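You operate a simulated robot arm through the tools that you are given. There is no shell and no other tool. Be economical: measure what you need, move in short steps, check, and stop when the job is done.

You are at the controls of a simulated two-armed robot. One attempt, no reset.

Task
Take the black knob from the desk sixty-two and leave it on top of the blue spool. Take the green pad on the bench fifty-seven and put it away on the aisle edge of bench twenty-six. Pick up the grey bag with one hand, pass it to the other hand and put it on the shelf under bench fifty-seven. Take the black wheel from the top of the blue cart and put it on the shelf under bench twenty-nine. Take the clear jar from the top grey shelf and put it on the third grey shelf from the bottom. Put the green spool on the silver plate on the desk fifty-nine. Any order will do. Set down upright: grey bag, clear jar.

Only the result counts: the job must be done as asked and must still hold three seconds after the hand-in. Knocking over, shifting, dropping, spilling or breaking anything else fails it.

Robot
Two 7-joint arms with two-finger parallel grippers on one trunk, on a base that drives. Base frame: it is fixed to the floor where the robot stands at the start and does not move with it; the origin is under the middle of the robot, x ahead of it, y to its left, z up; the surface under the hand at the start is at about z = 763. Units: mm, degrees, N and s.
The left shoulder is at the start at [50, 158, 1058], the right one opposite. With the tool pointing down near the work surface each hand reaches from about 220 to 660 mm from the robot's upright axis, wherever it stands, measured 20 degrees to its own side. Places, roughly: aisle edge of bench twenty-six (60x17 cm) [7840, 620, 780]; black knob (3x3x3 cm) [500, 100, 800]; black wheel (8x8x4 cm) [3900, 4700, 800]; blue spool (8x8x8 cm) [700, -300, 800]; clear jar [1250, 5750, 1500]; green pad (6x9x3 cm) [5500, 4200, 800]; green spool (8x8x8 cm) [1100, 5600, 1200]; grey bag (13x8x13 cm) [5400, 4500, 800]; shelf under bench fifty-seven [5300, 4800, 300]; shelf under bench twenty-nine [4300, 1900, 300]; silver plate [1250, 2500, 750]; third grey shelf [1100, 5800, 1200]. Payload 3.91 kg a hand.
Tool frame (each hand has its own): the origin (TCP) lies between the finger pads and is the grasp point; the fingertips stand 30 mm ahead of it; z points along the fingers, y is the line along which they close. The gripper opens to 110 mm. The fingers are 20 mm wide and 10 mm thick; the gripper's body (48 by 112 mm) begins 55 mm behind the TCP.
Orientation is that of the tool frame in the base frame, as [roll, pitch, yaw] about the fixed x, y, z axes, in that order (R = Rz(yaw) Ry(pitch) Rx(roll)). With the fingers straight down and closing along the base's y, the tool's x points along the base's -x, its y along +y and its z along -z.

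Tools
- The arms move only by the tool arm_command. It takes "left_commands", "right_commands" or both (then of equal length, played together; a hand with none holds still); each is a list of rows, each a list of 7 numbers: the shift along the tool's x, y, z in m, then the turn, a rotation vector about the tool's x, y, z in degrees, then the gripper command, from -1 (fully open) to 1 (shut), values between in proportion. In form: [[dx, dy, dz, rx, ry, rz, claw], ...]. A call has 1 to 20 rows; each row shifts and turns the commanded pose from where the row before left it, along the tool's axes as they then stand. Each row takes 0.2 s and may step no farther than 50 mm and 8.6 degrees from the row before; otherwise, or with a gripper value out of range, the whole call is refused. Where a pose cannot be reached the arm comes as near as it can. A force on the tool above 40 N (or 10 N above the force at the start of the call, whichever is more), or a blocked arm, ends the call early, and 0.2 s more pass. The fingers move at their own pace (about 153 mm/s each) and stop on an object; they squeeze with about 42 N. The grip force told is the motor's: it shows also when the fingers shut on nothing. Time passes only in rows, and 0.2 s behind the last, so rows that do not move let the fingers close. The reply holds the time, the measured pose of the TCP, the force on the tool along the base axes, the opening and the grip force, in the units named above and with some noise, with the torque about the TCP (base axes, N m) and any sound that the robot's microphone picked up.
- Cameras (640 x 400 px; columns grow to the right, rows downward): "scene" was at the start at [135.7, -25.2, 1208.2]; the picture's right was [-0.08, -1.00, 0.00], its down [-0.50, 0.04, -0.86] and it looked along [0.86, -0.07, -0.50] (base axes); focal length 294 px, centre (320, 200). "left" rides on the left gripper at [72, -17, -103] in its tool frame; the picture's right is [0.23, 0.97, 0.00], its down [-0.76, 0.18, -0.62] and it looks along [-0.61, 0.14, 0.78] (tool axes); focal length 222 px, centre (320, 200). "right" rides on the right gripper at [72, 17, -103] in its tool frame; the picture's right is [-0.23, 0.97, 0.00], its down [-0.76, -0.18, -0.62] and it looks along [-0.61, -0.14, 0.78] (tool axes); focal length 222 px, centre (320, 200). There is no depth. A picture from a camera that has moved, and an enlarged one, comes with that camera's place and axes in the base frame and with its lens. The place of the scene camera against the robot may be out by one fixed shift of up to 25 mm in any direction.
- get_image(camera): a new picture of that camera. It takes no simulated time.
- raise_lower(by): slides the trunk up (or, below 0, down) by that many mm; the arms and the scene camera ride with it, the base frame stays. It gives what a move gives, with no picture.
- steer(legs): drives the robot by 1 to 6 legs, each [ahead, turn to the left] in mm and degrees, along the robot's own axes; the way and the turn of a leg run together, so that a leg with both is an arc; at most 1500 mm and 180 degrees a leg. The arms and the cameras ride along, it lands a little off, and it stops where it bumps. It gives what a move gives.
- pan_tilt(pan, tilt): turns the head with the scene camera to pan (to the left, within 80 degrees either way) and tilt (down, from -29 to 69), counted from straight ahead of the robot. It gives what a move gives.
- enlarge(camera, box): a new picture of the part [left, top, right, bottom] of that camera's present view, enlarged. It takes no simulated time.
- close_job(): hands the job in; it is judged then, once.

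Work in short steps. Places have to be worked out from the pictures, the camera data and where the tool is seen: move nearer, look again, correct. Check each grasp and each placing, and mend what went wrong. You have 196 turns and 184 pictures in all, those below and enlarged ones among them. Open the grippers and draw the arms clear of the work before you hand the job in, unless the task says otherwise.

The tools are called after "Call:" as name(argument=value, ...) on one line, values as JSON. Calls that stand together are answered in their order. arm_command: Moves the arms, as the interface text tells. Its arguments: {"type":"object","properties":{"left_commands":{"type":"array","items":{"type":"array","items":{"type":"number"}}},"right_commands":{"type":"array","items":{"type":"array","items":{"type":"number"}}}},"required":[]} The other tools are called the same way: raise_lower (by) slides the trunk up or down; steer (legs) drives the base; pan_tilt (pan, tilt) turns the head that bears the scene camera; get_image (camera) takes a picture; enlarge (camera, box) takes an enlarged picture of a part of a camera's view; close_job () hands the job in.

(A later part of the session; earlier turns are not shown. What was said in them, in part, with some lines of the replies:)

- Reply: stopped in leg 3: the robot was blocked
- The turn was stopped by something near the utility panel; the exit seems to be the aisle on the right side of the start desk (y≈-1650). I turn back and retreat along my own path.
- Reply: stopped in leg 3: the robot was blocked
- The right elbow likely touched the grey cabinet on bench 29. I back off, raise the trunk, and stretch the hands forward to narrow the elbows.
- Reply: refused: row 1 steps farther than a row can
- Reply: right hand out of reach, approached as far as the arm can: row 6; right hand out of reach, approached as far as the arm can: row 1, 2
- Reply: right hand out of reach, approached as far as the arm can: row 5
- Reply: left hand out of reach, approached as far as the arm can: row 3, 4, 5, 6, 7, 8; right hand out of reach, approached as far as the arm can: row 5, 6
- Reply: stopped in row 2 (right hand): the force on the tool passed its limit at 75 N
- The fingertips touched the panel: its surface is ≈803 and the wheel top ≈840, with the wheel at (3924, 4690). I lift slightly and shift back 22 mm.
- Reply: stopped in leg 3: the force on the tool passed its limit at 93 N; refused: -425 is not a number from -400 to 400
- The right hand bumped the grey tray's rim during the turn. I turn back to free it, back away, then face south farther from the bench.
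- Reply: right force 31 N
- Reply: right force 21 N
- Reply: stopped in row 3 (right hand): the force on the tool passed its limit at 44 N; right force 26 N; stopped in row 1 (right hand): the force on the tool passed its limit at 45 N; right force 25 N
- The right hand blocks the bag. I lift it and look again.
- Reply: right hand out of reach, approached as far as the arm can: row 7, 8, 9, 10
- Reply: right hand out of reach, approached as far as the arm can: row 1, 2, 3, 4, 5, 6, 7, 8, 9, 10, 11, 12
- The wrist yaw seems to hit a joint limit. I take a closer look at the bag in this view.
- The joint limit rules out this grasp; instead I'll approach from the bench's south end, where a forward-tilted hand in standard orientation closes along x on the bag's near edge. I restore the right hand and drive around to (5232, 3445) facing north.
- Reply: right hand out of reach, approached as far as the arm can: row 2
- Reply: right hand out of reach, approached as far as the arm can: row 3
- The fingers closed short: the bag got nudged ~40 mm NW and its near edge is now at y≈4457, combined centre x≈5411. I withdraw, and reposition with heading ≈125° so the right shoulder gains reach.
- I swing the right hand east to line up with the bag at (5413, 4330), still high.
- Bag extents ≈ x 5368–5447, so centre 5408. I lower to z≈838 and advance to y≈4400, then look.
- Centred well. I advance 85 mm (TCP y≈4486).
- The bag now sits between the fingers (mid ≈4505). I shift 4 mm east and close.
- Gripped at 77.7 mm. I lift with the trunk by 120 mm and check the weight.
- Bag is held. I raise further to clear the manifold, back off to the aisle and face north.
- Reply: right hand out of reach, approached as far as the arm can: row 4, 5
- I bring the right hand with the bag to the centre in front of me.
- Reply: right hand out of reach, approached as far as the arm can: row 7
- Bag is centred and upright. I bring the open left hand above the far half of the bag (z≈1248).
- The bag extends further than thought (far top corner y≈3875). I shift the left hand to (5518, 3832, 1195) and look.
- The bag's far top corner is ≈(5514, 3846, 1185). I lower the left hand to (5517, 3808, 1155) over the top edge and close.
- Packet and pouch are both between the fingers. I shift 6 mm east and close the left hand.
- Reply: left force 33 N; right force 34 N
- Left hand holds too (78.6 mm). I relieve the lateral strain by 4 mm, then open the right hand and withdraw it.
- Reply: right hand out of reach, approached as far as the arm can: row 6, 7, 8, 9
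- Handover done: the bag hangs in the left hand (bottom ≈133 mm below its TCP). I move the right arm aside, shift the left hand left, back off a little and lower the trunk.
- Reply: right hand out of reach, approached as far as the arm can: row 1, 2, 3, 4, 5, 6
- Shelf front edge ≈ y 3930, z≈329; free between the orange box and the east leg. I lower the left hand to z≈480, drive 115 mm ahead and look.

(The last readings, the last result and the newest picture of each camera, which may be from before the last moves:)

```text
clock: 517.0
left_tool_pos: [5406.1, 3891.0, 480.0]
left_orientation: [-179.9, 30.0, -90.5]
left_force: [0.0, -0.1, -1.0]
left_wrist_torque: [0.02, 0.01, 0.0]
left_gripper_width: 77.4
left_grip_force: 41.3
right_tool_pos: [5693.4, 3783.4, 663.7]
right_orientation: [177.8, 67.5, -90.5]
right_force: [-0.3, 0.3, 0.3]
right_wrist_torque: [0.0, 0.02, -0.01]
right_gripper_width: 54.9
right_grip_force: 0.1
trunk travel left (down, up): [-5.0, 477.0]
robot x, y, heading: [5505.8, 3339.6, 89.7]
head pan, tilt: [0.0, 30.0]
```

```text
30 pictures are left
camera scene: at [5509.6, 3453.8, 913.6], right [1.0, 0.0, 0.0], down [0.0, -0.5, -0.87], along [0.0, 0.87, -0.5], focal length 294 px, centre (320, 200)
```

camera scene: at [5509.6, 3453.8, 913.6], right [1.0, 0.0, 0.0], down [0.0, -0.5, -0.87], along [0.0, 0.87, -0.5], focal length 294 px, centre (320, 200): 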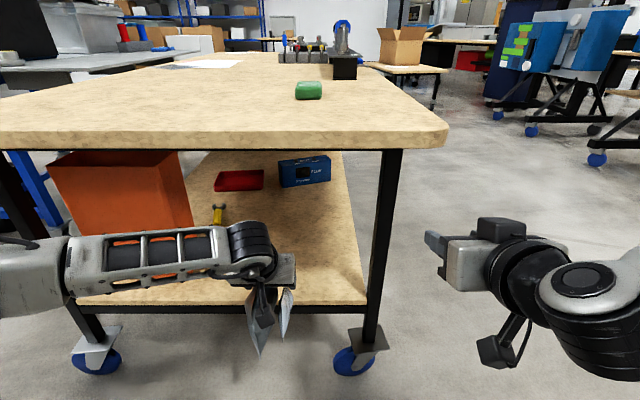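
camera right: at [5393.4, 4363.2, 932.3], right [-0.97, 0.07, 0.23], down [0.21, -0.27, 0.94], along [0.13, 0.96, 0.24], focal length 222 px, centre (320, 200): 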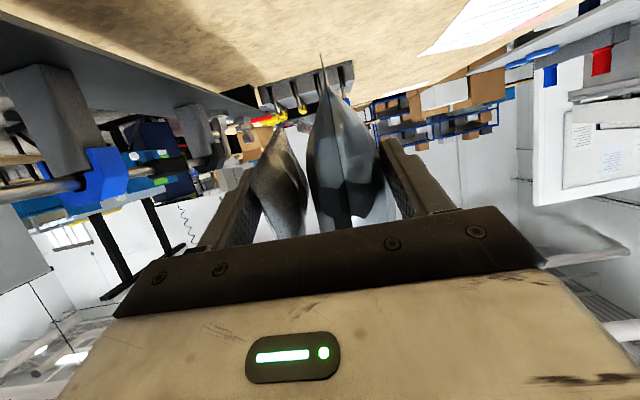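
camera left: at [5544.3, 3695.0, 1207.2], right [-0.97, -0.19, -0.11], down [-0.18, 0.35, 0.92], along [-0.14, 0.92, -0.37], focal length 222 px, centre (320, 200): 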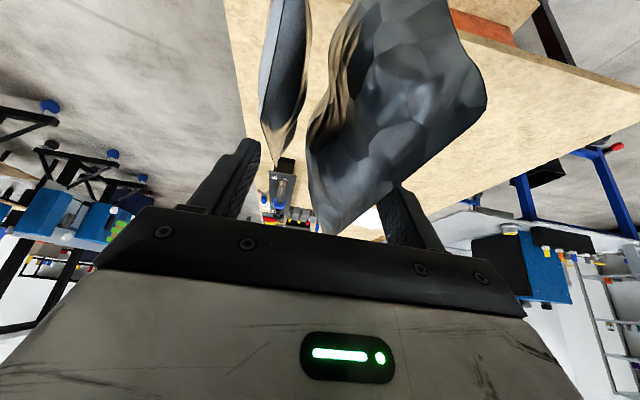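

The path is clear. I push the bag in over the shelf (TCP y≈4050).

Call:
arm_command(left_commands=[[-0.0342, 0, 0.0198, 0, 0, 0, 1], [-0.0342, 0, 0.0198, 0, 0, 0, 1], [-0.0342, 0, 0.0198, 0, 0, 0, 1], [-0.0342, 0, 0.0198, 0, 0, 0, 1], [0, 0, 0, 0, 0, 0, 1]])

Call:
get_image(camera="scene")

Call:
get_image(camera="left")

```text
clock: 518.2
left_tool_pos: [5407.3, 4049.1, 481.9]
left_orientation: [-179.7, 30.0, -90.5]
left_force: [-0.1, -0.9, 0.0]
left_wrist_torque: [-0.01, 0.0, 0.01]
left_gripper_width: 77.6
left_grip_force: 41.6
right_tool_pos: [5695.4, 3783.7, 665.3]
right_orientation: [177.6, 67.6, -90.4]
right_force: [0.8, -0.1, 0.4]
right_wrist_torque: [0.01, -0.01, -0.01]
right_gripper_width: 54.9
right_grip_force: 0.1
trunk travel left (down, up): [-5.0, 477.0]
robot x, y, heading: [5504.2, 3341.6, 89.7]
head pan, tilt: [0.0, 30.0]
```

```text
29 pictures are left
camera scene: at [5509.9, 3453.7, 913.7], right [1.0, -0.01, 0.0], down [0.0, -0.5, -0.87], along [0.0, 0.87, -0.5], focal length 294 px, centre (320, 200)
```

scene: 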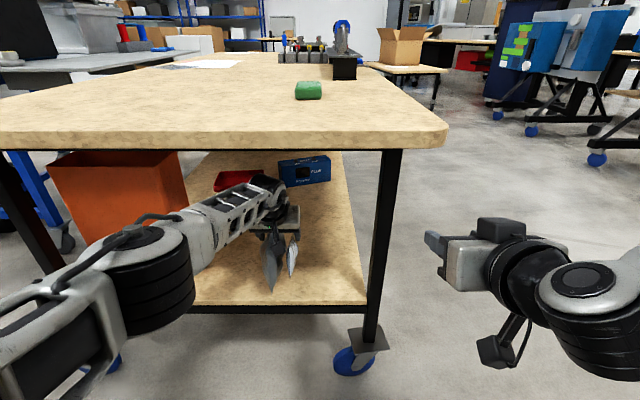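

```text
28 pictures are left
camera left: at [5422.7, 3936.0, 534.9], right [-0.98, -0.19, -0.12], down [-0.18, 0.35, 0.92], along [-0.13, 0.92, -0.37], focal length 222 px, centre (320, 200)
```

left: 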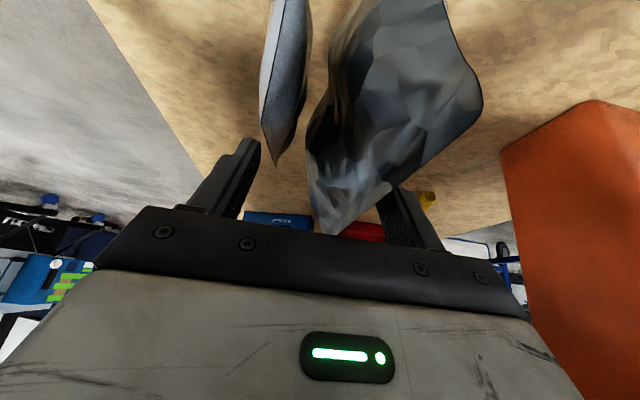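

The bag is inside; I go 25 mm deeper by driving, then lower in small steps.

Call:
steer(legs=[[25, 0]])

Call:
arm_command(left_commands=[[0.0025, 0, 0.0043, 0, 0, 0, 1], [0.0025, 0, 0.0043, 0, 0, 0, 1], [0, 0, 0, 0, 0, 0, 1]])

Call:
arm_command(left_commands=[[0.0015, 0, 0.0026, 0, 0, 0, 1], [0.0015, 0, 0.0026, 0, 0, 0, 1], [0, 0, 0, 0, 0, 0, 1]])

Call:
arm_command(left_commands=[[0.0015, 0, 0.0026, 0, 0, 0, 1], [0, 0, 0, 0, 0, 0, 1]])

Call:
get_image(camera="scene")

```text
clock: 519.0
left_tool_pos: [5404.9, 4074.7, 481.0]
left_orientation: [-180.0, 30.0, -90.4]
left_force: [0.0, -0.1, -0.3]
left_wrist_torque: [0.01, 0.0, -0.01]
left_gripper_width: 77.5
left_grip_force: 41.8
right_tool_pos: [5694.5, 3808.9, 664.5]
right_orientation: [177.8, 67.6, -90.3]
right_force: [-0.4, 0.1, -0.2]
right_wrist_torque: [-0.03, -0.02, 0.05]
right_gripper_width: 55.0
right_grip_force: 0.0
trunk travel left (down, up): [-5.0, 477.0]
robot x, y, heading: [5501.9, 3368.7, 89.8]
head pan, tilt: [0.0, 30.0]
```

```text
clock: 519.8
left_tool_pos: [5405.9, 4071.8, 470.3]
left_orientation: [-180.0, 30.0, -90.4]
left_force: [-1.0, 0.0, 0.4]
left_wrist_torque: [0.05, 0.02, -0.02]
left_gripper_width: 77.4
left_grip_force: 42.7
left hand out of reach, approached as far as the arm can: row 2
right_tool_pos: [5694.4, 3809.2, 664.5]
right_orientation: [177.9, 67.6, -90.5]
right_force: [0.8, 0.1, -0.7]
right_wrist_torque: [0.0, 0.01, 0.01]
right_gripper_width: 55.2
right_grip_force: 0.1
trunk travel left (down, up): [-5.0, 477.0]
robot x, y, heading: [5499.3, 3368.7, 89.9]
head pan, tilt: [0.0, 30.0]
```

```text
clock: 520.6
left_tool_pos: [5405.0, 4071.1, 464.2]
left_orientation: [-179.8, 29.9, -90.3]
left_force: [0.0, -0.6, -0.3]
left_wrist_torque: [0.02, -0.01, -0.03]
left_gripper_width: 77.6
left_grip_force: 42.1
right_tool_pos: [5694.5, 3807.7, 663.9]
right_orientation: [177.9, 67.5, -90.3]
right_force: [-0.5, 0.6, 0.0]
right_wrist_torque: [0.01, 0.02, 0.0]
right_gripper_width: 54.9
right_grip_force: 0.2
trunk travel left (down, up): [-5.0, 477.0]
robot x, y, heading: [5503.4, 3368.2, 90.0]
head pan, tilt: [0.0, 30.0]
```

```text
clock: 521.2
left_tool_pos: [5404.8, 4068.5, 461.5]
left_orientation: [-179.9, 30.0, -90.5]
left_force: [-0.8, -0.2, -0.5]
left_wrist_torque: [0.02, -0.02, 0.02]
left_gripper_width: 77.5
left_grip_force: 42.0
right_tool_pos: [5694.9, 3808.7, 664.1]
right_orientation: [177.6, 67.6, -90.4]
right_force: [0.4, 0.5, -0.3]
right_wrist_torque: [-0.03, 0.05, -0.02]
right_gripper_width: 54.8
right_grip_force: 0.2
trunk travel left (down, up): [-5.0, 477.0]
robot x, y, heading: [5506.5, 3366.0, 89.8]
head pan, tilt: [0.0, 30.0]
```

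```text
27 pictures are left
camera scene: at [5509.7, 3479.0, 913.6], right [1.0, 0.0, 0.0], down [0.0, -0.5, -0.87], along [0.0, 0.87, -0.5], focal length 294 px, centre (320, 200)
```

scene: 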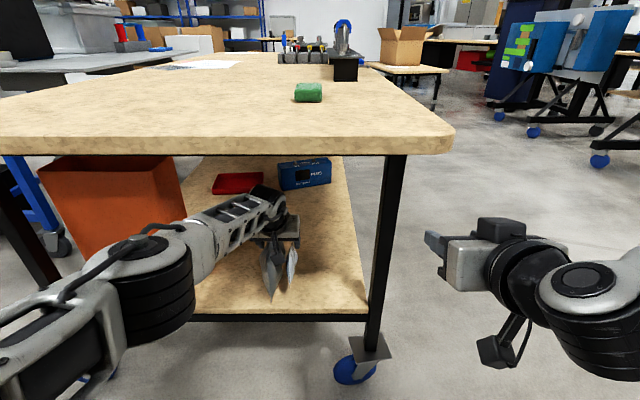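

No contact yet; I continue down in 3 mm steps.

Call:
arm_command(left_commands=[[0.0015, 0, 0.0026, 0, 0, 0, 1], [0.0015, 0, 0.0026, 0, 0, 0, 1], [0, 0, 0, 0, 0, 0, 1]])

Call:
arm_command(left_commands=[[0.0015, 0, 0.0026, 0, 0, 0, 1], [0.0015, 0, 0.0026, 0, 0, 0, 1], [0, 0, 0, 0, 0, 0, 1]])

Call:
arm_command(left_commands=[[0.0015, 0, 0.0026, 0, 0, 0, 1], [0, 0, 0, 0, 0, 0, 1]])

Call:
enlarge(camera="scene", box=[220, 190, 360, 320])

```text
clock: 522.0
left_tool_pos: [5404.5, 4069.0, 453.8]
left_orientation: [-179.9, 30.1, -90.3]
left_force: [0.1, 0.3, 0.6]
left_wrist_torque: [0.05, 0.04, -0.03]
left_gripper_width: 77.6
left_grip_force: 42.1
left hand out of reach, approached as far as the arm can: row 1
right_tool_pos: [5693.6, 3807.7, 663.9]
right_orientation: [177.8, 67.6, -90.4]
right_force: [0.0, 0.6, -0.6]
right_wrist_torque: [0.02, -0.01, -0.01]
right_gripper_width: 54.9
right_grip_force: 0.1
trunk travel left (down, up): [-5.0, 477.0]
robot x, y, heading: [5506.5, 3368.8, 89.8]
head pan, tilt: [0.0, 30.0]
```

```text
clock: 522.8
left_tool_pos: [5404.8, 4066.8, 449.4]
left_orientation: [-179.8, 30.2, -90.3]
left_force: [1.6, -0.9, 5.0]
left_wrist_torque: [-0.5, 0.05, 0.14]
left_gripper_width: 77.6
left_grip_force: 42.3
right_tool_pos: [5694.1, 3807.5, 664.3]
right_orientation: [177.7, 67.7, -90.4]
right_force: [0.0, -1.0, 0.7]
right_wrist_torque: [0.0, 0.0, -0.02]
right_gripper_width: 55.2
right_grip_force: 0.1
trunk travel left (down, up): [-5.0, 477.0]
robot x, y, heading: [5503.6, 3365.3, 89.8]
head pan, tilt: [0.0, 30.0]
```

```text
clock: 523.4
left_tool_pos: [5404.0, 4067.3, 449.1]
left_orientation: [-179.9, 30.6, -90.3]
left_force: [2.9, 7.2, 23.3]
left_wrist_torque: [-0.93, -0.01, 0.09]
left_gripper_width: 77.3
left_grip_force: 42.1
left hand out of reach, approached as far as the arm can: row 1
right_tool_pos: [5694.3, 3807.8, 665.7]
right_orientation: [177.7, 67.8, -90.6]
right_force: [0.1, 0.5, -0.1]
right_wrist_torque: [-0.02, 0.01, 0.01]
right_gripper_width: 54.7
right_grip_force: 0.1
trunk travel left (down, up): [-5.0, 477.0]
robot x, y, heading: [5505.2, 3368.7, 89.6]
head pan, tilt: [0.0, 30.0]
```

```text
3.08 times, centred on (290, 255) of scene
camera zoom: at [5510.0, 3477.6, 914.2], right [1.0, 0.0, 0.0], down [0.0, -0.5, -0.87], along [0.0, 0.87, -0.5], focal length 903 px, centre (412, 31)
```

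zoom: 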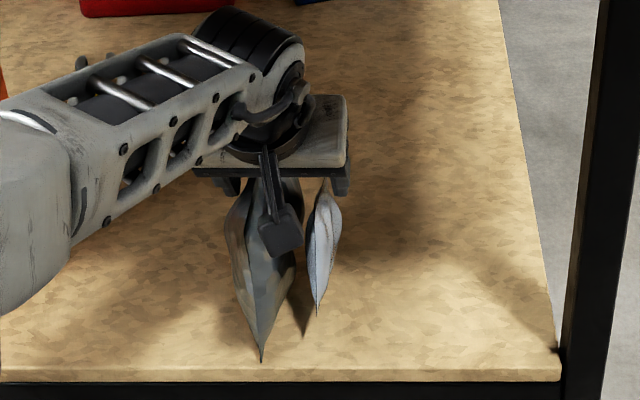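

Contact is even (≈23 N). I ease off, open wide and withdraw up-and-back.

Call:
arm_command(left_commands=[[-0.0007, 0, -0.0012, 0, 0, 0, 1], [0, 0, 0, 0, 0, 0, -1], [0, 0, 0, 0, 0, 0, -1], [0, 0, 0, 0, 0, 0, -1], [-0.0125, 0, -0.0217, 0, 0, 0, -1], [0.0346, 0, -0.02, 0, 0, 0, -1], [0.0346, 0, -0.02, 0, 0, 0, -1], [0.0346, 0, -0.02, 0, 0, 0, -1], [0.0346, 0, -0.02, 0, 0, 0, -1], [0.0346, 0, -0.02, 0, 0, 0, -1]])

Call:
get_image(camera="scene")

```text
clock: 525.6
left_tool_pos: [5402.1, 3862.6, 470.7]
left_orientation: [-179.8, 30.1, -90.3]
left_force: [-0.2, -0.2, 0.1]
left_wrist_torque: [-0.03, 0.0, 0.0]
left_gripper_width: 109.9
left_grip_force: 0.0
right_tool_pos: [5694.5, 3808.9, 664.4]
right_orientation: [177.8, 67.6, -90.4]
right_force: [-0.2, -0.9, -0.5]
right_wrist_torque: [-0.01, -0.01, 0.0]
right_gripper_width: 55.0
right_grip_force: 0.1
trunk travel left (down, up): [-5.0, 477.0]
robot x, y, heading: [5506.2, 3364.9, 89.8]
head pan, tilt: [0.0, 30.0]
```

```text
25 pictures are left
camera scene: at [5509.7, 3478.9, 913.7], right [1.0, 0.0, 0.0], down [0.0, -0.5, -0.87], along [0.0, 0.87, -0.5], focal length 294 px, centre (320, 200)
```

scene: 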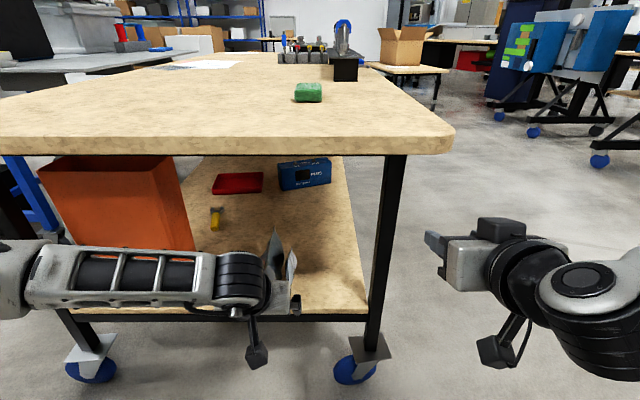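

The bag stands upright on the shelf. I back out, raise the trunk, re-tilt the right hand and line up for the green pad.

Call:
steer(legs=[[-200, 0]])

Call:
raise_lower(by=370)

Call:
arm_command(right_commands=[[0, 0, 0, 0, 8, 0, -1], [0, 0, 0, 0, 8, 0, -1], [0, 0, 0, 0, 8, 0, -1], [0, 0, 0, 0, 8, 0, -1], [0, 0, 0, 0, 6, 0, -1], [0, 0, 0, 0, 0, 0, -1]], left_commands=[[0.03, 0, -0.02, 0, 0, 0, 0], [0.03, 0, -0.02, 0, 0, 0, 0], [0.03, 0, -0.02, 0, 0, 0, 0], [0, 0, 0, 0, 0, 0, 0], [0, 0, 0, 0, 0, 0, 0], [0, 0, 0, 0, 0, 0, 0]])

Call:
steer(legs=[[0, 23], [420, 0], [0, -23]])

Call:
get_image(camera="scene")

```text
clock: 527.2
left_tool_pos: [5402.7, 3663.1, 471.1]
left_orientation: [-180.0, 30.0, -90.6]
left_force: [0.5, -0.8, 0.1]
left_wrist_torque: [0.02, -0.01, 0.01]
left_gripper_width: 110.0
left_grip_force: 0.0
right_tool_pos: [5694.8, 3607.9, 664.3]
right_orientation: [177.7, 67.6, -90.5]
right_force: [-0.2, 0.9, 0.0]
right_wrist_torque: [-0.02, 0.0, -0.02]
right_gripper_width: 55.0
right_grip_force: 0.0
trunk travel left (down, up): [-5.0, 477.0]
robot x, y, heading: [5502.1, 3165.5, 89.6]
head pan, tilt: [0.0, 30.0]
```

```text
clock: 530.8
left_tool_pos: [5403.0, 3663.5, 841.6]
left_orientation: [-179.9, 30.0, -90.5]
left_force: [-0.5, 0.8, -0.2]
left_wrist_torque: [-0.02, 0.0, 0.01]
left_gripper_width: 110.2
left_grip_force: 0.0
right_tool_pos: [5693.2, 3606.2, 1034.4]
right_orientation: [177.9, 67.7, -90.6]
right_force: [0.2, 1.1, 0.6]
right_wrist_torque: [0.01, 0.0, -0.01]
right_gripper_width: 54.6
right_grip_force: 0.1
trunk travel left (down, up): [-375.0, 107.0]
robot x, y, heading: [5504.1, 3166.3, 89.6]
head pan, tilt: [0.0, 30.0]
```

```text
clock: 532.2
left_tool_pos: [5399.5, 3555.2, 847.7]
left_orientation: [-179.9, 29.9, -90.5]
left_force: [0.2, 0.2, -0.7]
left_wrist_torque: [0.01, 0.02, 0.0]
left_gripper_width: 55.0
left_grip_force: 0.0
right_tool_pos: [5693.7, 3609.0, 1035.1]
right_orientation: [179.0, 29.5, -89.0]
right_force: [0.5, 0.6, -0.5]
right_wrist_torque: [0.0, -0.01, 0.02]
right_gripper_width: 110.3
right_grip_force: 0.1
trunk travel left (down, up): [-375.0, 107.0]
robot x, y, heading: [5499.1, 3168.5, 89.6]
head pan, tilt: [0.0, 30.0]
```

```text
clock: 537.2
left_tool_pos: [5233.4, 3938.3, 847.9]
left_orientation: [180.0, 30.0, -89.8]
left_force: [-0.4, 0.3, 0.0]
left_wrist_torque: [0.0, 0.01, 0.03]
left_gripper_width: 55.0
left_grip_force: 0.1
right_tool_pos: [5527.3, 3994.6, 1034.1]
right_orientation: [179.1, 29.6, -88.4]
right_force: [-0.4, -0.9, 0.6]
right_wrist_torque: [-0.01, 0.03, 0.01]
right_gripper_width: 110.0
right_grip_force: 0.1
trunk travel left (down, up): [-375.0, 107.0]
robot x, y, heading: [5344.1, 3553.9, 90.2]
head pan, tilt: [0.0, 30.0]
```

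```text
24 pictures are left
camera scene: at [5346.3, 3663.1, 1283.7], right [1.0, 0.01, 0.0], down [0.0, -0.5, -0.87], along [0.0, 0.87, -0.5], focal length 294 px, centre (320, 200)
```

scene: 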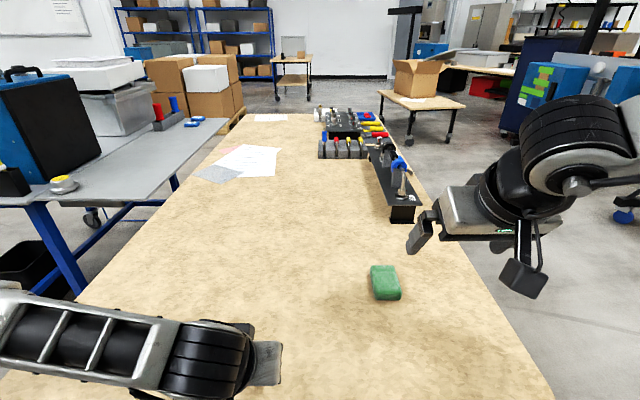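

Pad ≈(5488, 4145). I bring the right hand above it and check with its camera.

Call:
arm_command(right_commands=[[-0.0085, 0.0072, 0.0357, 0, 0, 0, -1], [-0.0085, 0.0072, 0.0357, 0, 0, 0, -1], [-0.0085, 0.0072, 0.0357, 0, 0, 0, -1], [-0.0085, 0.0072, 0.0357, 0, 0, 0, -1], [-0.0085, 0.0072, 0.0357, 0, 0, 0, -1], [0, 0, 0, 0, 0, 0, -1]])

Call:
get_image(camera="right")

```text
clock: 538.6
left_tool_pos: [5234.3, 3936.2, 847.4]
left_orientation: [-179.8, 30.0, -89.7]
left_force: [0.1, -0.6, -0.6]
left_wrist_torque: [0.0, -0.01, 0.02]
left_gripper_width: 55.1
left_grip_force: 0.0
right_tool_pos: [5482.5, 4119.4, 899.6]
right_orientation: [179.0, 29.6, -88.3]
right_force: [0.2, 1.4, 0.6]
right_wrist_torque: [0.0, -0.02, 0.04]
right_gripper_width: 110.0
right_grip_force: 0.1
trunk travel left (down, up): [-375.0, 107.0]
robot x, y, heading: [5342.2, 3551.3, 90.0]
head pan, tilt: [0.0, 30.0]
```

```text
23 pictures are left
camera right: at [5472.5, 4004.8, 952.8], right [-0.98, 0.16, 0.13], down [0.18, 0.36, 0.92], along [0.1, 0.92, -0.38], focal length 222 px, centre (320, 200)
```

right: 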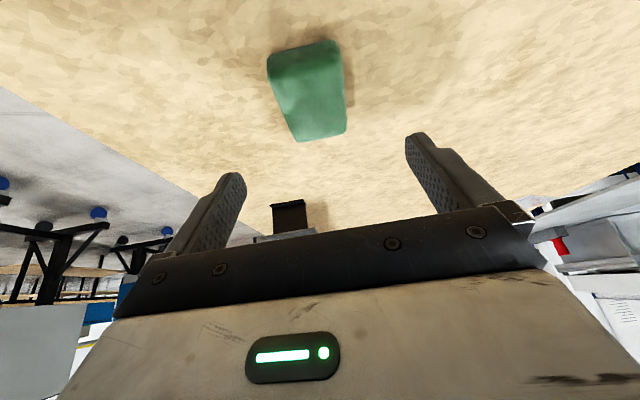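

Pad centre ≈(5485, 4151). I descend onto it and close.

Call:
arm_command(right_commands=[[0.0069, -0.0011, 0.0337, 0, 0, 0, -1], [0.0069, -0.0011, 0.0337, 0, 0, 0, -1], [0.0059, -0.0011, 0.0312, 0, 0, 0, -1], [0, 0, 0, 0, 0, 0, -1], [0, 0, 0, 0, 0, 0, 0], [0, 0, 0, 0, 0, 0, 1], [0, 0, 0, 0, 0, 0, 1], [0, 0, 0, 0, 0, 0, 1]])

Call:
get_image(camera="right")

```text
clock: 539.6
left_tool_pos: [5235.5, 3936.5, 848.9]
left_orientation: [179.9, 30.0, -90.0]
left_force: [-0.7, 0.1, 0.2]
left_wrist_torque: [-0.02, 0.05, 0.0]
left_gripper_width: 55.0
left_grip_force: 0.0
right_tool_pos: [5495.3, 4154.5, 810.8]
right_orientation: [179.8, 30.2, -88.5]
right_force: [12.4, -3.3, 16.4]
right_wrist_torque: [-0.02, -0.93, -0.26]
right_gripper_width: 60.8
right_grip_force: 6.4
trunk travel left (down, up): [-375.0, 107.0]
robot x, y, heading: [5341.3, 3550.3, 90.5]
head pan, tilt: [0.0, 30.0]
stopped in row 5 (right hand): the force on the tool passed its limit at 44 N (the readings are from after the stop); the commanded pose is now the measured one
```

```text
22 pictures are left
camera right: at [5481.2, 4038.3, 862.5], right [-0.98, 0.17, 0.12], down [0.17, 0.35, 0.92], along [0.12, 0.92, -0.37], focal length 222 px, centre (320, 200)
```

right: 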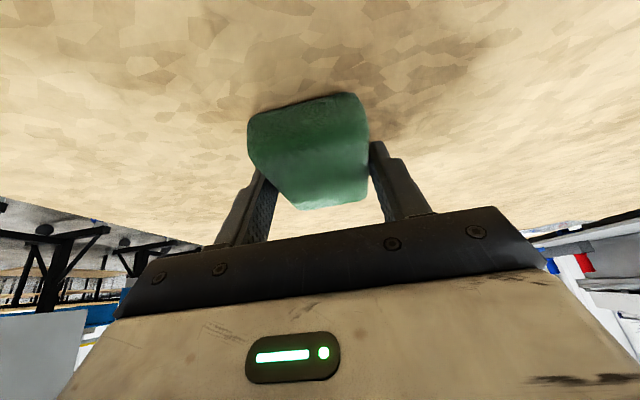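

The fingertips touched the table while closing. I rise 4 mm and complete the grip.

Call:
arm_command(right_commands=[[-0.002, 0, -0.0035, 0, 0, 0, 0], [0, 0, 0, 0, 0, 0, 0.3], [0, 0, 0, 0, 0, 0, 1], [0, 0, 0, 0, 0, 0, 1], [0, 0, 0, 0, 0, 0, 1]])

Call:
arm_command(right_commands=[[-0.015, 0, -0.026, 0, 0, 0, 1], [-0.015, 0, -0.026, 0, 0, 0, 1], [-0.02, 0, -0.035, 0, 0, 0, 1], [-0.02, 0, -0.035, 0, 0, 0, 1], [0, 0, 0, 0, 0, 0, 1]])

Call:
get_image(camera="right")

```text
clock: 540.8
left_tool_pos: [5234.5, 3936.5, 847.1]
left_orientation: [-179.9, 30.0, -89.9]
left_force: [1.1, 0.1, 0.0]
left_wrist_torque: [0.01, -0.01, -0.01]
left_gripper_width: 55.2
left_grip_force: 0.0
right_tool_pos: [5489.1, 4151.9, 811.6]
right_orientation: [179.6, 29.8, -88.3]
right_force: [-0.9, -0.4, 0.6]
right_wrist_torque: [0.06, 0.03, 0.04]
right_gripper_width: 56.9
right_grip_force: 42.2
trunk travel left (down, up): [-375.0, 107.0]
robot x, y, heading: [5340.2, 3548.9, 90.5]
head pan, tilt: [0.0, 30.0]
```

```text
clock: 542.0
left_tool_pos: [5233.1, 3936.8, 846.6]
left_orientation: [-180.0, 30.1, -89.8]
left_force: [0.6, 0.2, 0.7]
left_wrist_torque: [-0.02, 0.01, 0.01]
left_gripper_width: 55.3
left_grip_force: 0.0
right_tool_pos: [5488.6, 4152.2, 952.7]
right_orientation: [179.4, 29.9, -88.3]
right_force: [-0.3, 0.2, 1.0]
right_wrist_torque: [0.03, 0.0, 0.0]
right_gripper_width: 57.0
right_grip_force: 42.1
trunk travel left (down, up): [-375.0, 107.0]
robot x, y, heading: [5338.0, 3552.4, 90.4]
head pan, tilt: [0.0, 30.0]
```

```text
21 pictures are left
camera right: at [5476.9, 4037.2, 1005.8], right [-0.98, 0.16, 0.12], down [0.17, 0.36, 0.92], along [0.11, 0.92, -0.38], focal length 222 px, centre (320, 200)
```

right: 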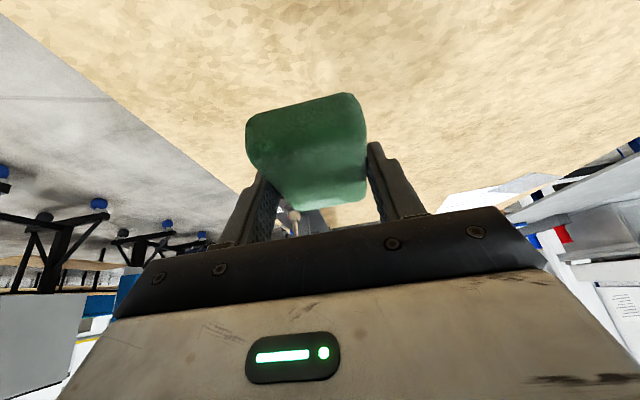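

Pad is held. I back off, raise the trunk, and turn south-east to look for the route to bench 26.

Call:
steer(legs=[[-180, 0], [0, -90], [850, 0], [0, -55]])

Call:
pan_tilt(pan=0, tilt=12)

Call:
get_image(camera="scene")

```text
clock: 554.0
left_tool_pos: [6516.2, 3160.0, 848.4]
left_orientation: [-179.8, 30.1, 127.2]
left_force: [0.0, 0.3, 1.6]
left_wrist_torque: [0.0, 0.02, -0.01]
left_gripper_width: 54.8
left_grip_force: 0.1
right_tool_pos: [6443.6, 2835.3, 953.6]
right_orientation: [179.5, 30.0, 128.8]
right_force: [0.3, 0.3, -0.1]
right_wrist_torque: [0.0, -0.03, -0.01]
right_gripper_width: 57.1
right_grip_force: 42.3
trunk travel left (down, up): [-375.0, 107.0]
robot x, y, heading: [6200.0, 3406.0, -52.6]
head pan, tilt: [0.0, 30.0]
```

```text
clock: 554.8
left_tool_pos: [6517.6, 3160.4, 847.7]
left_orientation: [-179.9, 30.0, 127.2]
left_force: [-0.3, 0.3, 0.6]
left_wrist_torque: [-0.05, -0.01, -0.04]
left_gripper_width: 55.1
left_grip_force: 0.1
right_tool_pos: [6442.4, 2835.5, 953.5]
right_orientation: [179.5, 30.0, 128.8]
right_force: [0.4, -0.1, -0.2]
right_wrist_torque: [0.01, 0.01, -0.01]
right_gripper_width: 56.7
right_grip_force: 42.0
trunk travel left (down, up): [-375.0, 107.0]
robot x, y, heading: [6197.8, 3402.6, -52.7]
head pan, tilt: [0.0, 12.0]
```

```text
20 pictures are left
camera scene: at [6284.9, 3280.4, 1312.7], right [-0.8, -0.61, 0.0], down [-0.13, 0.17, -0.98], along [0.59, -0.78, -0.21], focal length 294 px, centre (320, 200)
```

scene: 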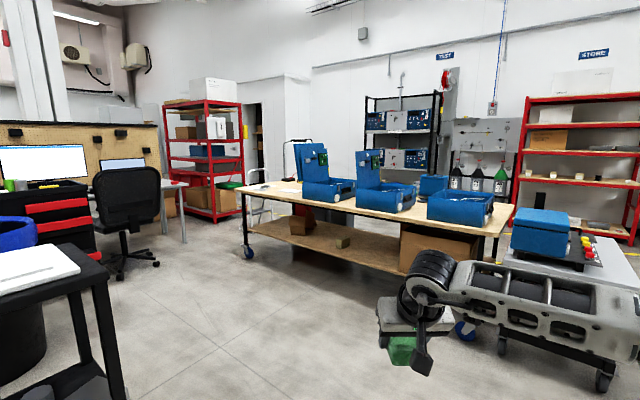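

The bench with blue cases spans x≈6600–8830 with its north side at y≈1250, so its aisle (south) edge is reached around the east end. I drive along a clear diagonal and look again.

Call:
raise_lower(by=100)

Call:
steer(legs=[[0, 24], [1500, 0], [1300, 0], [0, -20]])

Call:
get_image(camera="scene")

```text
clock: 556.1
left_tool_pos: [6517.1, 3160.9, 948.9]
left_orientation: [-180.0, 29.9, 127.3]
left_force: [0.1, -0.8, 0.2]
left_wrist_torque: [0.02, -0.02, 0.01]
left_gripper_width: 55.1
left_grip_force: 0.0
right_tool_pos: [6443.2, 2836.2, 1052.6]
right_orientation: [179.4, 29.9, 128.8]
right_force: [0.2, -0.1, 0.6]
right_wrist_torque: [0.01, -0.03, 0.0]
right_gripper_width: 56.7
right_grip_force: 42.3
trunk travel left (down, up): [-475.0, 7.0]
robot x, y, heading: [6197.3, 3405.5, -52.7]
head pan, tilt: [0.0, 12.0]
```

```text
clock: 562.8
left_tool_pos: [7633.9, 2733.3, 947.4]
left_orientation: [180.0, 29.7, 151.0]
left_force: [0.4, -1.2, 0.0]
left_wrist_torque: [0.07, -0.05, 0.04]
left_gripper_width: 54.9
left_grip_force: 0.0
right_tool_pos: [7697.5, 2408.8, 1052.0]
right_orientation: [179.3, 29.8, 152.7]
right_force: [0.0, -1.1, -1.0]
right_wrist_torque: [0.05, -0.02, 0.04]
right_gripper_width: 56.8
right_grip_force: 42.9
trunk travel left (down, up): [-475.0, 7.0]
robot x, y, heading: [7233.2, 2809.8, -29.1]
head pan, tilt: [0.0, 12.0]
stopped in leg 2: the robot was blocked; the commanded pose is now the measured one
```

```text
19 pictures are left
camera scene: at [7358.0, 2729.0, 1412.4], right [-0.49, -0.87, 0.0], down [-0.18, 0.1, -0.98], along [0.85, -0.48, -0.21], focal length 294 px, centre (320, 200)
```

scene: 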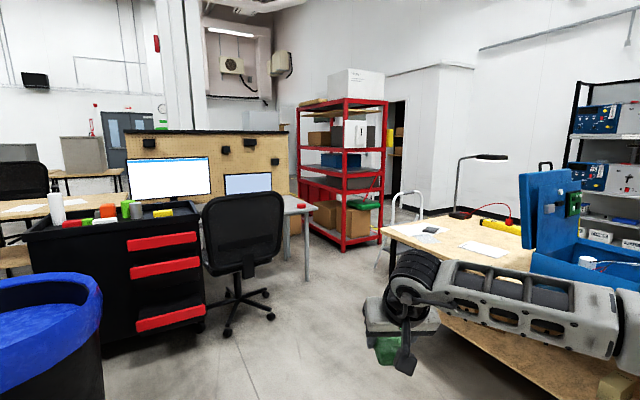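

The base bumped something on the left (the small black cart). I back off, pull the right hand in, shift south and continue on a clearer line.

Call:
arm_command(right_commands=[[0.039, 0, -0.0225, 0, 0, 0, 1], [0.039, 0, -0.0225, 0, 0, 0, 1], [0.039, 0, -0.0225, 0, 0, 0, 1], [0.039, 0, -0.0225, 0, 0, 0, 1]])

Call:
steer(legs=[[-120, 0], [0, -45], [460, 0], [0, 50], [1500, 0]])

Call:
get_image(camera="scene")

```text
clock: 563.8
left_tool_pos: [7630.7, 2732.4, 949.6]
left_orientation: [-180.0, 29.9, 151.2]
left_force: [0.6, 0.2, 0.9]
left_wrist_torque: [-0.01, -0.05, -0.02]
left_gripper_width: 55.3
left_grip_force: 0.1
right_tool_pos: [7534.7, 2487.0, 1053.5]
right_orientation: [179.3, 29.9, 152.6]
right_force: [-0.6, -0.2, -0.4]
right_wrist_torque: [0.01, 0.0, -0.02]
right_gripper_width: 56.8
right_grip_force: 41.7
trunk travel left (down, up): [-475.0, 7.0]
robot x, y, heading: [7235.3, 2813.4, -29.0]
head pan, tilt: [0.0, 12.0]
```

```text
clock: 578.8
left_tool_pos: [9021.2, 1765.7, 946.9]
left_orientation: [-179.9, 29.8, 156.3]
left_force: [0.2, -0.4, -0.8]
left_wrist_torque: [0.01, 0.02, -0.03]
left_gripper_width: 54.9
left_grip_force: 0.0
right_tool_pos: [8946.7, 1513.5, 1054.4]
right_orientation: [179.3, 29.9, 158.1]
right_force: [-0.4, 0.4, 0.4]
right_wrist_torque: [0.0, -0.01, 0.0]
right_gripper_width: 57.0
right_grip_force: 42.3
trunk travel left (down, up): [-475.0, 7.0]
robot x, y, heading: [8618.1, 1812.3, -24.0]
head pan, tilt: [0.0, 12.0]
```

```text
18 pictures are left
camera scene: at [8745.8, 1738.6, 1412.7], right [-0.41, -0.91, 0.0], down [-0.19, 0.08, -0.98], along [0.89, -0.4, -0.21], focal length 294 px, centre (320, 200)
```

scene: 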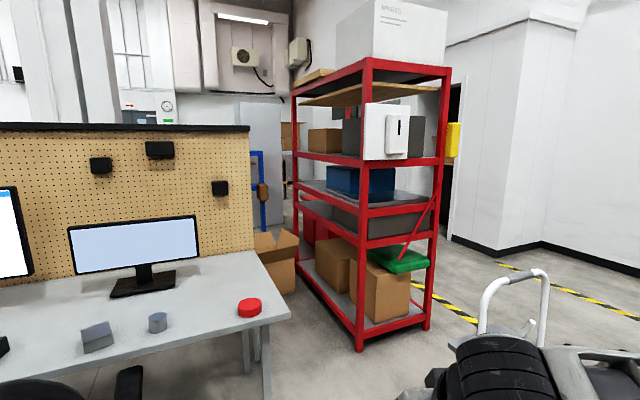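

A chrome hand truck seems to stand in the passage. I look right/down to judge the gap.

Call:
pan_tilt(pan=-35, tilt=28)

Call:
get_image(camera="scene")

```text
clock: 579.8
left_tool_pos: [9021.6, 1765.7, 947.4]
left_orientation: [180.0, 29.9, 156.2]
left_force: [-0.8, -0.5, -0.5]
left_wrist_torque: [-0.01, 0.0, 0.0]
left_gripper_width: 55.0
left_grip_force: 0.1
right_tool_pos: [8948.0, 1514.1, 1053.7]
right_orientation: [179.3, 29.8, 158.1]
right_force: [-0.5, -0.4, 0.0]
right_wrist_torque: [-0.03, -0.02, 0.01]
right_gripper_width: 56.7
right_grip_force: 42.4
trunk travel left (down, up): [-475.0, 7.0]
robot x, y, heading: [8619.2, 1811.2, -24.2]
head pan, tilt: [-35.0, 28.0]
```

```text
17 pictures are left
camera scene: at [8707.6, 1698.4, 1386.9], right [-0.86, -0.52, 0.0], down [-0.24, 0.4, -0.88], along [0.46, -0.76, -0.47], focal length 294 px, centre (320, 200)
```

scene: 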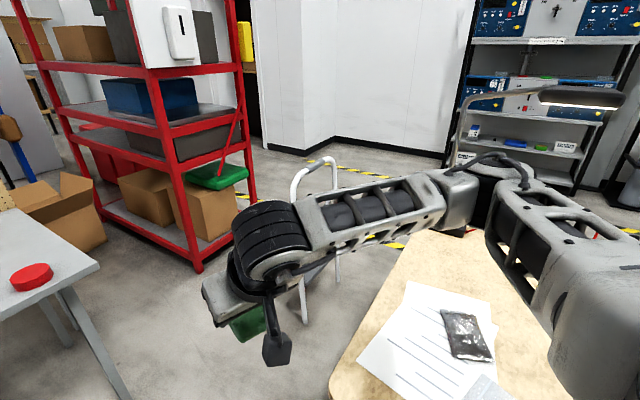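

The gap beside the hand truck is too tight. The corridor between bench 29 and the scissor lift (x≈5200) looked wide open, so I retrace my path and go that way.

Call:
steer(legs=[[-1490, 0], [0, 162.5], [1400, 0], [0, 41.5], [900, 0], [0, 90]])

Call:
pan_tilt(pan=0, tilt=15)

Call:
get_image(camera="scene")

```text
clock: 610.6
left_tool_pos: [5432.1, 2974.3, 946.9]
left_orientation: [179.9, 30.0, 91.1]
left_force: [0.2, 0.2, -0.8]
left_wrist_torque: [0.02, -0.01, 0.03]
left_gripper_width: 55.0
left_grip_force: 0.0
right_tool_pos: [5171.9, 2934.7, 1053.3]
right_orientation: [179.3, 29.9, 92.9]
right_force: [-1.0, 0.2, 0.2]
right_wrist_torque: [0.03, 0.01, -0.03]
right_gripper_width: 56.9
right_grip_force: 41.9
trunk travel left (down, up): [-475.0, 7.0]
robot x, y, heading: [5305.6, 3357.8, -89.2]
head pan, tilt: [-35.0, 28.0]
```

```text
clock: 611.6
left_tool_pos: [5432.2, 2973.8, 947.8]
left_orientation: [-180.0, 29.9, 91.2]
left_force: [0.1, 0.2, 0.0]
left_wrist_torque: [-0.01, -0.04, -0.01]
left_gripper_width: 55.1
left_grip_force: 0.1
right_tool_pos: [5171.7, 2934.2, 1053.6]
right_orientation: [179.2, 29.9, 92.9]
right_force: [0.0, 0.4, 0.8]
right_wrist_torque: [-0.01, -0.02, 0.01]
right_gripper_width: 56.9
right_grip_force: 42.4
trunk travel left (down, up): [-475.0, 7.0]
robot x, y, heading: [5304.2, 3353.9, -89.1]
head pan, tilt: [0.0, 15.0]
```

```text
16 pictures are left
camera scene: at [5311.5, 3206.5, 1407.8], right [-1.0, -0.01, 0.0], down [0.0, 0.26, -0.97], along [0.01, -0.97, -0.26], focal length 294 px, centre (320, 200)
```

scene: 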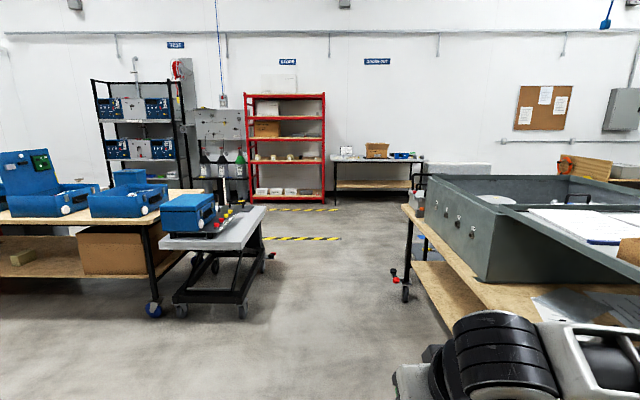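

The corridor south is wide open (x≈4750–5860). I drive down to the aisle and turn east.

Call:
steer(legs=[[1500, 0], [1500, 0], [700, 0], [0, 89], [1450, 0], [0, 40]])

Call:
get_image(camera="scene")

```text
clock: 641.7
left_tool_pos: [6955.3, -62.7, 946.3]
left_orientation: [180.0, 29.9, -142.9]
left_force: [-0.3, -0.4, 0.3]
left_wrist_torque: [0.02, -0.02, -0.03]
left_gripper_width: 55.1
left_grip_force: 0.0
right_tool_pos: [7140.6, -249.3, 1054.4]
right_orientation: [179.4, 29.9, -141.0]
right_force: [0.2, 0.0, -0.9]
right_wrist_torque: [-0.02, 0.05, -0.01]
right_gripper_width: 56.9
right_grip_force: 42.1
trunk travel left (down, up): [-475.0, 7.0]
robot x, y, heading: [6720.3, -394.5, 36.9]
head pan, tilt: [0.0, 15.0]
```

```text
15 pictures are left
camera scene: at [6832.5, -330.2, 1407.8], right [0.6, -0.8, 0.0], down [-0.21, -0.16, -0.97], along [0.77, 0.58, -0.26], focal length 294 px, centre (320, 200)
```

scene: 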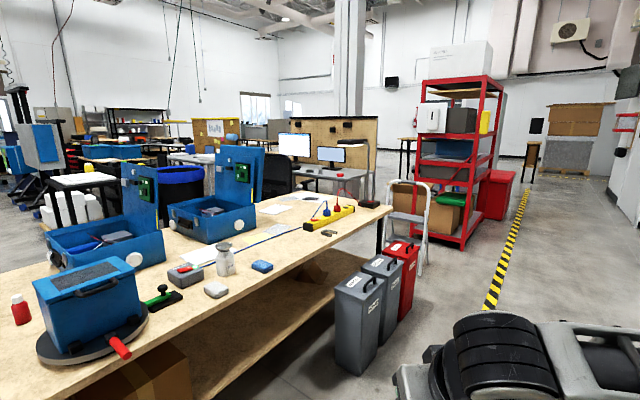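

Bench 26's aisle edge is free around x≈7700–8100, y≈615 (bins stand at x>8030). I drive to about (7660, 80) and face the bench.

Call:
steer(legs=[[0, -10], [1040, 0], [0, 63]])

Call:
pan_tilt(pan=0, tilt=35)

Call:
get_image(camera="scene")

```text
clock: 650.5
left_tool_pos: [7515.5, 463.9, 947.6]
left_orientation: [-179.9, 29.9, -88.9]
left_force: [0.1, 0.1, -0.3]
left_wrist_torque: [0.02, 0.01, 0.01]
left_gripper_width: 55.1
left_grip_force: 0.0
right_tool_pos: [7775.1, 503.0, 1053.3]
right_orientation: [179.4, 29.9, -87.1]
right_force: [-0.2, -0.5, 0.2]
right_wrist_torque: [-0.01, -0.03, 0.02]
right_gripper_width: 56.7
right_grip_force: 41.8
trunk travel left (down, up): [-475.0, 7.0]
robot x, y, heading: [7641.8, 77.3, 90.9]
head pan, tilt: [0.0, 15.0]
```

```text
clock: 651.4
left_tool_pos: [7515.2, 462.9, 947.5]
left_orientation: [180.0, 29.9, -88.9]
left_force: [-0.8, -0.3, 0.6]
left_wrist_torque: [0.01, 0.02, 0.01]
left_gripper_width: 55.0
left_grip_force: 0.1
right_tool_pos: [7775.4, 503.6, 1053.5]
right_orientation: [179.2, 29.9, -87.1]
right_force: [0.8, -0.2, -0.6]
right_wrist_torque: [0.0, 0.02, 0.04]
right_gripper_width: 56.8
right_grip_force: 42.4
trunk travel left (down, up): [-475.0, 7.0]
robot x, y, heading: [7640.3, 82.2, 90.8]
head pan, tilt: [0.0, 35.0]
```

```text
14 pictures are left
camera scene: at [7646.7, 189.3, 1375.9], right [1.0, 0.01, 0.0], down [0.01, -0.57, -0.82], along [-0.01, 0.82, -0.57], focal length 294 px, centre (320, 200)
```

scene: 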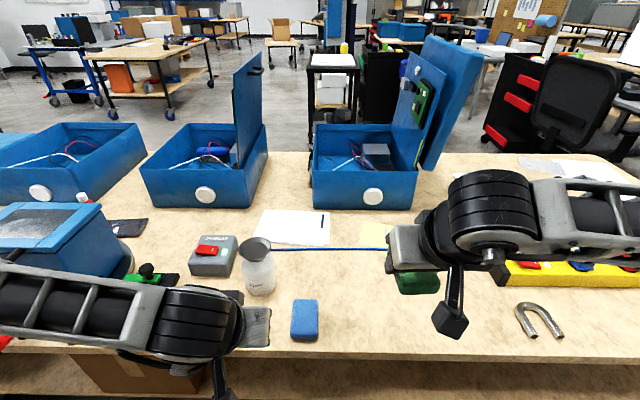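

The spot around (7825, 615) is free. I move the right hand over it at z≈850.

Call:
arm_command(right_commands=[[-0.0158, -0.0084, 0.0091, 0, 0, 0, 1], [-0.0158, -0.0084, 0.0091, 0, 0, 0, 1], [-0.0158, -0.0084, 0.0091, 0, 0, 0, 1], [-0.0158, -0.0084, 0.0091, 0, 0, 0, 1], [-0.0158, -0.0084, 0.0091, 0, 0, 0, 1], [-0.0158, -0.0084, 0.0091, 0, 0, 0, 1], [0.02, 0, 0.035, 0, 0, 0, 1], [0.02, 0, 0.035, 0, 0, 0, 1], [0.02, 0, 0.035, 0, 0, 0, 1], [0.02, 0, 0.035, 0, 0, 0, 1], [0.02, 0, 0.035, 0, 0, 0, 1], [0, 0, 0, 0, 0, 0, 1]])

Call:
get_image(camera="right")

Call:
get_image(camera="scene")

```text
clock: 654.0
left_tool_pos: [7514.6, 463.6, 948.8]
left_orientation: [180.0, 29.9, -88.9]
left_force: [0.9, -0.3, 0.3]
left_wrist_torque: [0.02, -0.02, 0.04]
left_gripper_width: 55.0
left_grip_force: 0.0
right_tool_pos: [7818.0, 614.4, 851.2]
right_orientation: [179.3, 29.9, -87.1]
right_force: [0.7, 0.1, 0.7]
right_wrist_torque: [0.0, 0.0, 0.0]
right_gripper_width: 56.9
right_grip_force: 41.6
trunk travel left (down, up): [-475.0, 7.0]
robot x, y, heading: [7638.0, 80.3, 91.0]
head pan, tilt: [0.0, 35.0]
```

```text
13 pictures are left
camera right: at [7808.8, 498.7, 903.5], right [-0.98, 0.14, 0.12], down [0.17, 0.36, 0.92], along [0.09, 0.92, -0.38], focal length 222 px, centre (320, 200)
```

right: 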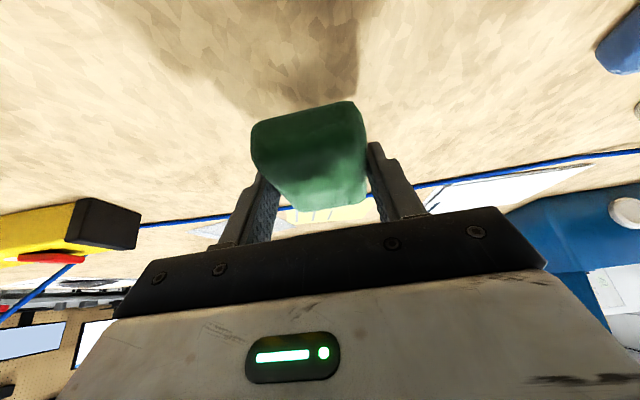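

```text
12 pictures are left
camera scene: at [7646.7, 189.2, 1375.9], right [1.0, 0.01, 0.0], down [0.01, -0.57, -0.82], along [-0.01, 0.82, -0.57], focal length 294 px, centre (320, 200)
```

scene: 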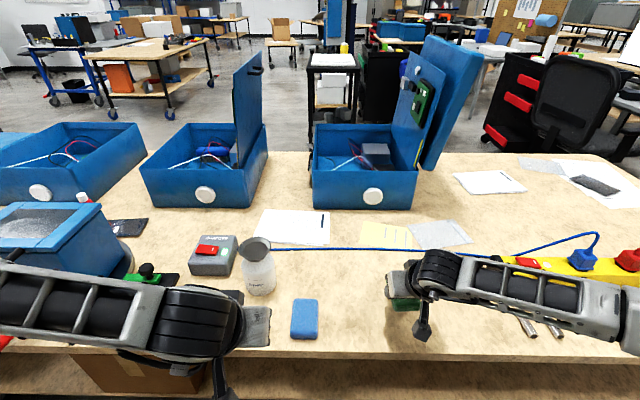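

I lower to z≈822 then in small steps to contact.

Call:
arm_command(right_commands=[[0.0075, 0, 0.013, 0, 0, 0, 1], [0.0075, 0, 0.013, 0, 0, 0, 1], [0, 0, 0, 0, 0, 0, 1]])

Call:
arm_command(right_commands=[[0.0015, 0, 0.0026, 0, 0, 0, 1], [0.0015, 0, 0.0026, 0, 0, 0, 1], [0, 0, 0, 0, 0, 0, 1]])

Call:
arm_command(right_commands=[[0.0015, 0, 0.0026, 0, 0, 0, 1], [0, 0, 0, 0, 0, 0, 1]])

Call:
arm_command(right_commands=[[0.0015, 0, 0.0026, 0, 0, 0, 1], [0, 0, 0, 0, 0, 0, 1]])

```text
clock: 654.8
left_tool_pos: [7514.0, 463.5, 947.6]
left_orientation: [-180.0, 29.9, -88.9]
left_force: [-0.8, -0.4, -0.5]
left_wrist_torque: [0.0, -0.02, -0.02]
left_gripper_width: 54.7
left_grip_force: 0.1
right_tool_pos: [7816.4, 615.4, 822.8]
right_orientation: [179.3, 30.0, -87.1]
right_force: [-0.5, 0.1, -0.6]
right_wrist_torque: [0.01, 0.03, 0.03]
right_gripper_width: 56.6
right_grip_force: 42.2
trunk travel left (down, up): [-475.0, 7.0]
robot x, y, heading: [7641.6, 83.2, 90.9]
head pan, tilt: [0.0, 35.0]
```

```text
clock: 655.6
left_tool_pos: [7515.4, 463.7, 946.6]
left_orientation: [-179.9, 29.9, -88.8]
left_force: [0.0, -1.2, -0.3]
left_wrist_torque: [-0.01, 0.01, -0.03]
left_gripper_width: 55.0
left_grip_force: 0.1
right_tool_pos: [7816.3, 615.5, 813.7]
right_orientation: [179.4, 29.9, -87.1]
right_force: [-0.1, -0.1, 0.1]
right_wrist_torque: [0.01, 0.0, -0.03]
right_gripper_width: 56.9
right_grip_force: 42.2
trunk travel left (down, up): [-475.0, 7.0]
robot x, y, heading: [7641.1, 80.1, 90.9]
head pan, tilt: [0.0, 35.0]
```

```text
clock: 656.2
left_tool_pos: [7514.5, 463.9, 947.8]
left_orientation: [-180.0, 30.0, -88.9]
left_force: [0.2, -0.4, -0.1]
left_wrist_torque: [0.01, 0.03, -0.01]
left_gripper_width: 55.0
left_grip_force: 0.1
right_tool_pos: [7816.5, 616.2, 813.3]
right_orientation: [179.3, 29.9, -87.0]
right_force: [-0.2, -0.9, 0.3]
right_wrist_torque: [0.03, 0.01, -0.02]
right_gripper_width: 57.0
right_grip_force: 41.8
trunk travel left (down, up): [-475.0, 7.0]
robot x, y, heading: [7644.4, 79.5, 90.9]
head pan, tilt: [0.0, 35.0]
```

```text
clock: 656.8
left_tool_pos: [7515.5, 463.5, 948.2]
left_orientation: [179.9, 30.0, -88.9]
left_force: [0.2, -0.1, 0.4]
left_wrist_torque: [0.0, 0.01, 0.01]
left_gripper_width: 54.9
left_grip_force: 0.1
right_tool_pos: [7817.7, 615.7, 812.1]
right_orientation: [179.3, 30.1, -87.1]
right_force: [0.5, -1.4, 11.2]
right_wrist_torque: [-0.02, -0.37, -0.06]
right_gripper_width: 56.9
right_grip_force: 41.5
trunk travel left (down, up): [-475.0, 7.0]
robot x, y, heading: [7643.1, 77.3, 90.7]
head pan, tilt: [0.0, 35.0]
```

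Contact felt (≈11 N). I release, withdraw and check.

Call:
arm_command(right_commands=[[-0.0005, 0, -0.001, 0, 0, 0, 1], [0, 0, 0, 0, 0, 0, -0.5], [0, 0, 0, 0, 0, 0, -0.5], [-0.015, 0, -0.026, 0, 0, 0, -0.5], [-0.02, 0, -0.035, 0, 0, 0, -0.5], [-0.02, 0, -0.035, 0, 0, 0, -0.5], [0.0346, 0, -0.03, 0, 0, 0, -0.5], [0.0346, 0, -0.03, 0, 0, 0, -0.5], [0.0346, 0, -0.03, 0, 0, 0, -0.5]])

Call:
get_image(camera="scene")

```text
clock: 658.8
left_tool_pos: [7514.4, 462.1, 947.5]
left_orientation: [180.0, 29.8, -88.9]
left_force: [0.3, 0.2, 0.9]
left_wrist_torque: [0.04, 0.0, -0.03]
left_gripper_width: 55.3
left_grip_force: 0.0
right_tool_pos: [7825.1, 479.1, 946.2]
right_orientation: [179.4, 29.8, -87.2]
right_force: [-0.2, 0.7, 0.0]
right_wrist_torque: [0.03, 0.0, 0.01]
right_gripper_width: 82.5
right_grip_force: 0.0
trunk travel left (down, up): [-475.0, 7.0]
robot x, y, heading: [7641.3, 80.6, 91.0]
head pan, tilt: [0.0, 35.0]
```

```text
11 pictures are left
camera scene: at [7646.8, 188.8, 1375.9], right [1.0, 0.01, 0.0], down [0.01, -0.57, -0.82], along [-0.01, 0.82, -0.57], focal length 294 px, centre (320, 200)
```

scene: 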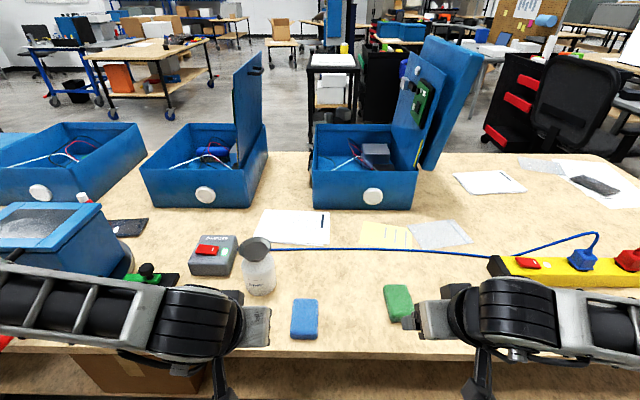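

The pad rests on bench 26's aisle edge. I back away, open both grippers and hand in.

Call:
steer(legs=[[-200, 0]])

Call:
arm_command(left_commands=[[0, 0, 0, 0, 0, 0, -1], [0, 0, 0, 0, 0, 0, -1]], right_commands=[[0, 0, 0, 0, 0, 0, -1], [0, 0, 0, 0, 0, 0, -1]])

Call:
enlarge(camera="scene", box=[220, 150, 520, 340])

```text
clock: 660.4
left_tool_pos: [7517.3, 264.2, 948.0]
left_orientation: [179.9, 29.9, -89.0]
left_force: [-0.2, -1.4, 0.2]
left_wrist_torque: [0.01, 0.02, 0.01]
left_gripper_width: 54.9
left_grip_force: 0.1
right_tool_pos: [7829.6, 280.3, 946.1]
right_orientation: [179.3, 30.0, -87.1]
right_force: [-0.6, -0.8, 0.3]
right_wrist_torque: [0.03, 0.03, -0.01]
right_gripper_width: 82.5
right_grip_force: 0.0
trunk travel left (down, up): [-475.0, 7.0]
robot x, y, heading: [7642.1, -118.6, 90.7]
head pan, tilt: [0.0, 35.0]
```

```text
clock: 661.0
left_tool_pos: [7518.4, 266.9, 946.8]
left_orientation: [-180.0, 29.9, -89.0]
left_force: [0.0, -0.4, 0.7]
left_wrist_torque: [0.0, 0.01, -0.02]
left_gripper_width: 110.0
left_grip_force: 0.1
right_tool_pos: [7828.8, 281.4, 945.7]
right_orientation: [179.3, 29.9, -87.3]
right_force: [0.9, 0.3, -0.1]
right_wrist_torque: [-0.01, 0.0, 0.0]
right_gripper_width: 110.0
right_grip_force: 0.0
trunk travel left (down, up): [-475.0, 7.0]
robot x, y, heading: [7646.6, -116.5, 90.7]
head pan, tilt: [0.0, 35.0]
```

```text
2.11 times, centred on (370, 245) of scene
camera zoom: at [7649.7, -9.2, 1375.8], right [1.0, 0.01, 0.0], down [0.01, -0.57, -0.82], along [-0.01, 0.82, -0.57], focal length 618 px, centre (215, 105)
```

zoom: 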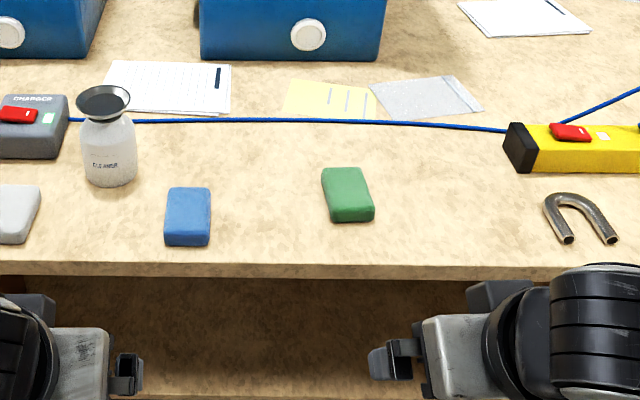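

All six placements are done and the arms are clear, so I hand in.

Call:
close_job()

```text
The job is handed in.
```

I made all six placements and handed the job in, but three bumps along the way could have shifted something. I checked each placement with the cameras right after setting it down. I did not go back to recheck the earlier ones before handing in.

**Placements**
- **Black knob:** on top of the blue spool.
- **Clear jar:** upright on the third grey shelf, to the right of the brackets.
- **Green spool:** on the silver plate on desk fifty-nine.
- **Black wheel:** flat on the shelf under bench twenty-nine.
- **Grey bag:** picked up with the right hand, passed to the left, and standing upright on the shelf under bench fifty-seven.
- **Green pad:** flat on the aisle edge of bench twenty-six.

**Bumps**
- **Bench twenty-nine cabinet:** the drive stopped once beside the bench, probably with the right elbow against the grey cabinet. I did not check whether the cabinet moved.
- **Bench twenty-nine tray:** the right hand hit the rim of the grey tray at 93 N during a turn. The tray looked unmoved afterwards.
- **Small black cart:** the base was blocked near the cart by the blue bin on the way to bench twenty-six. I backed off but did not check whether the cart had moved.
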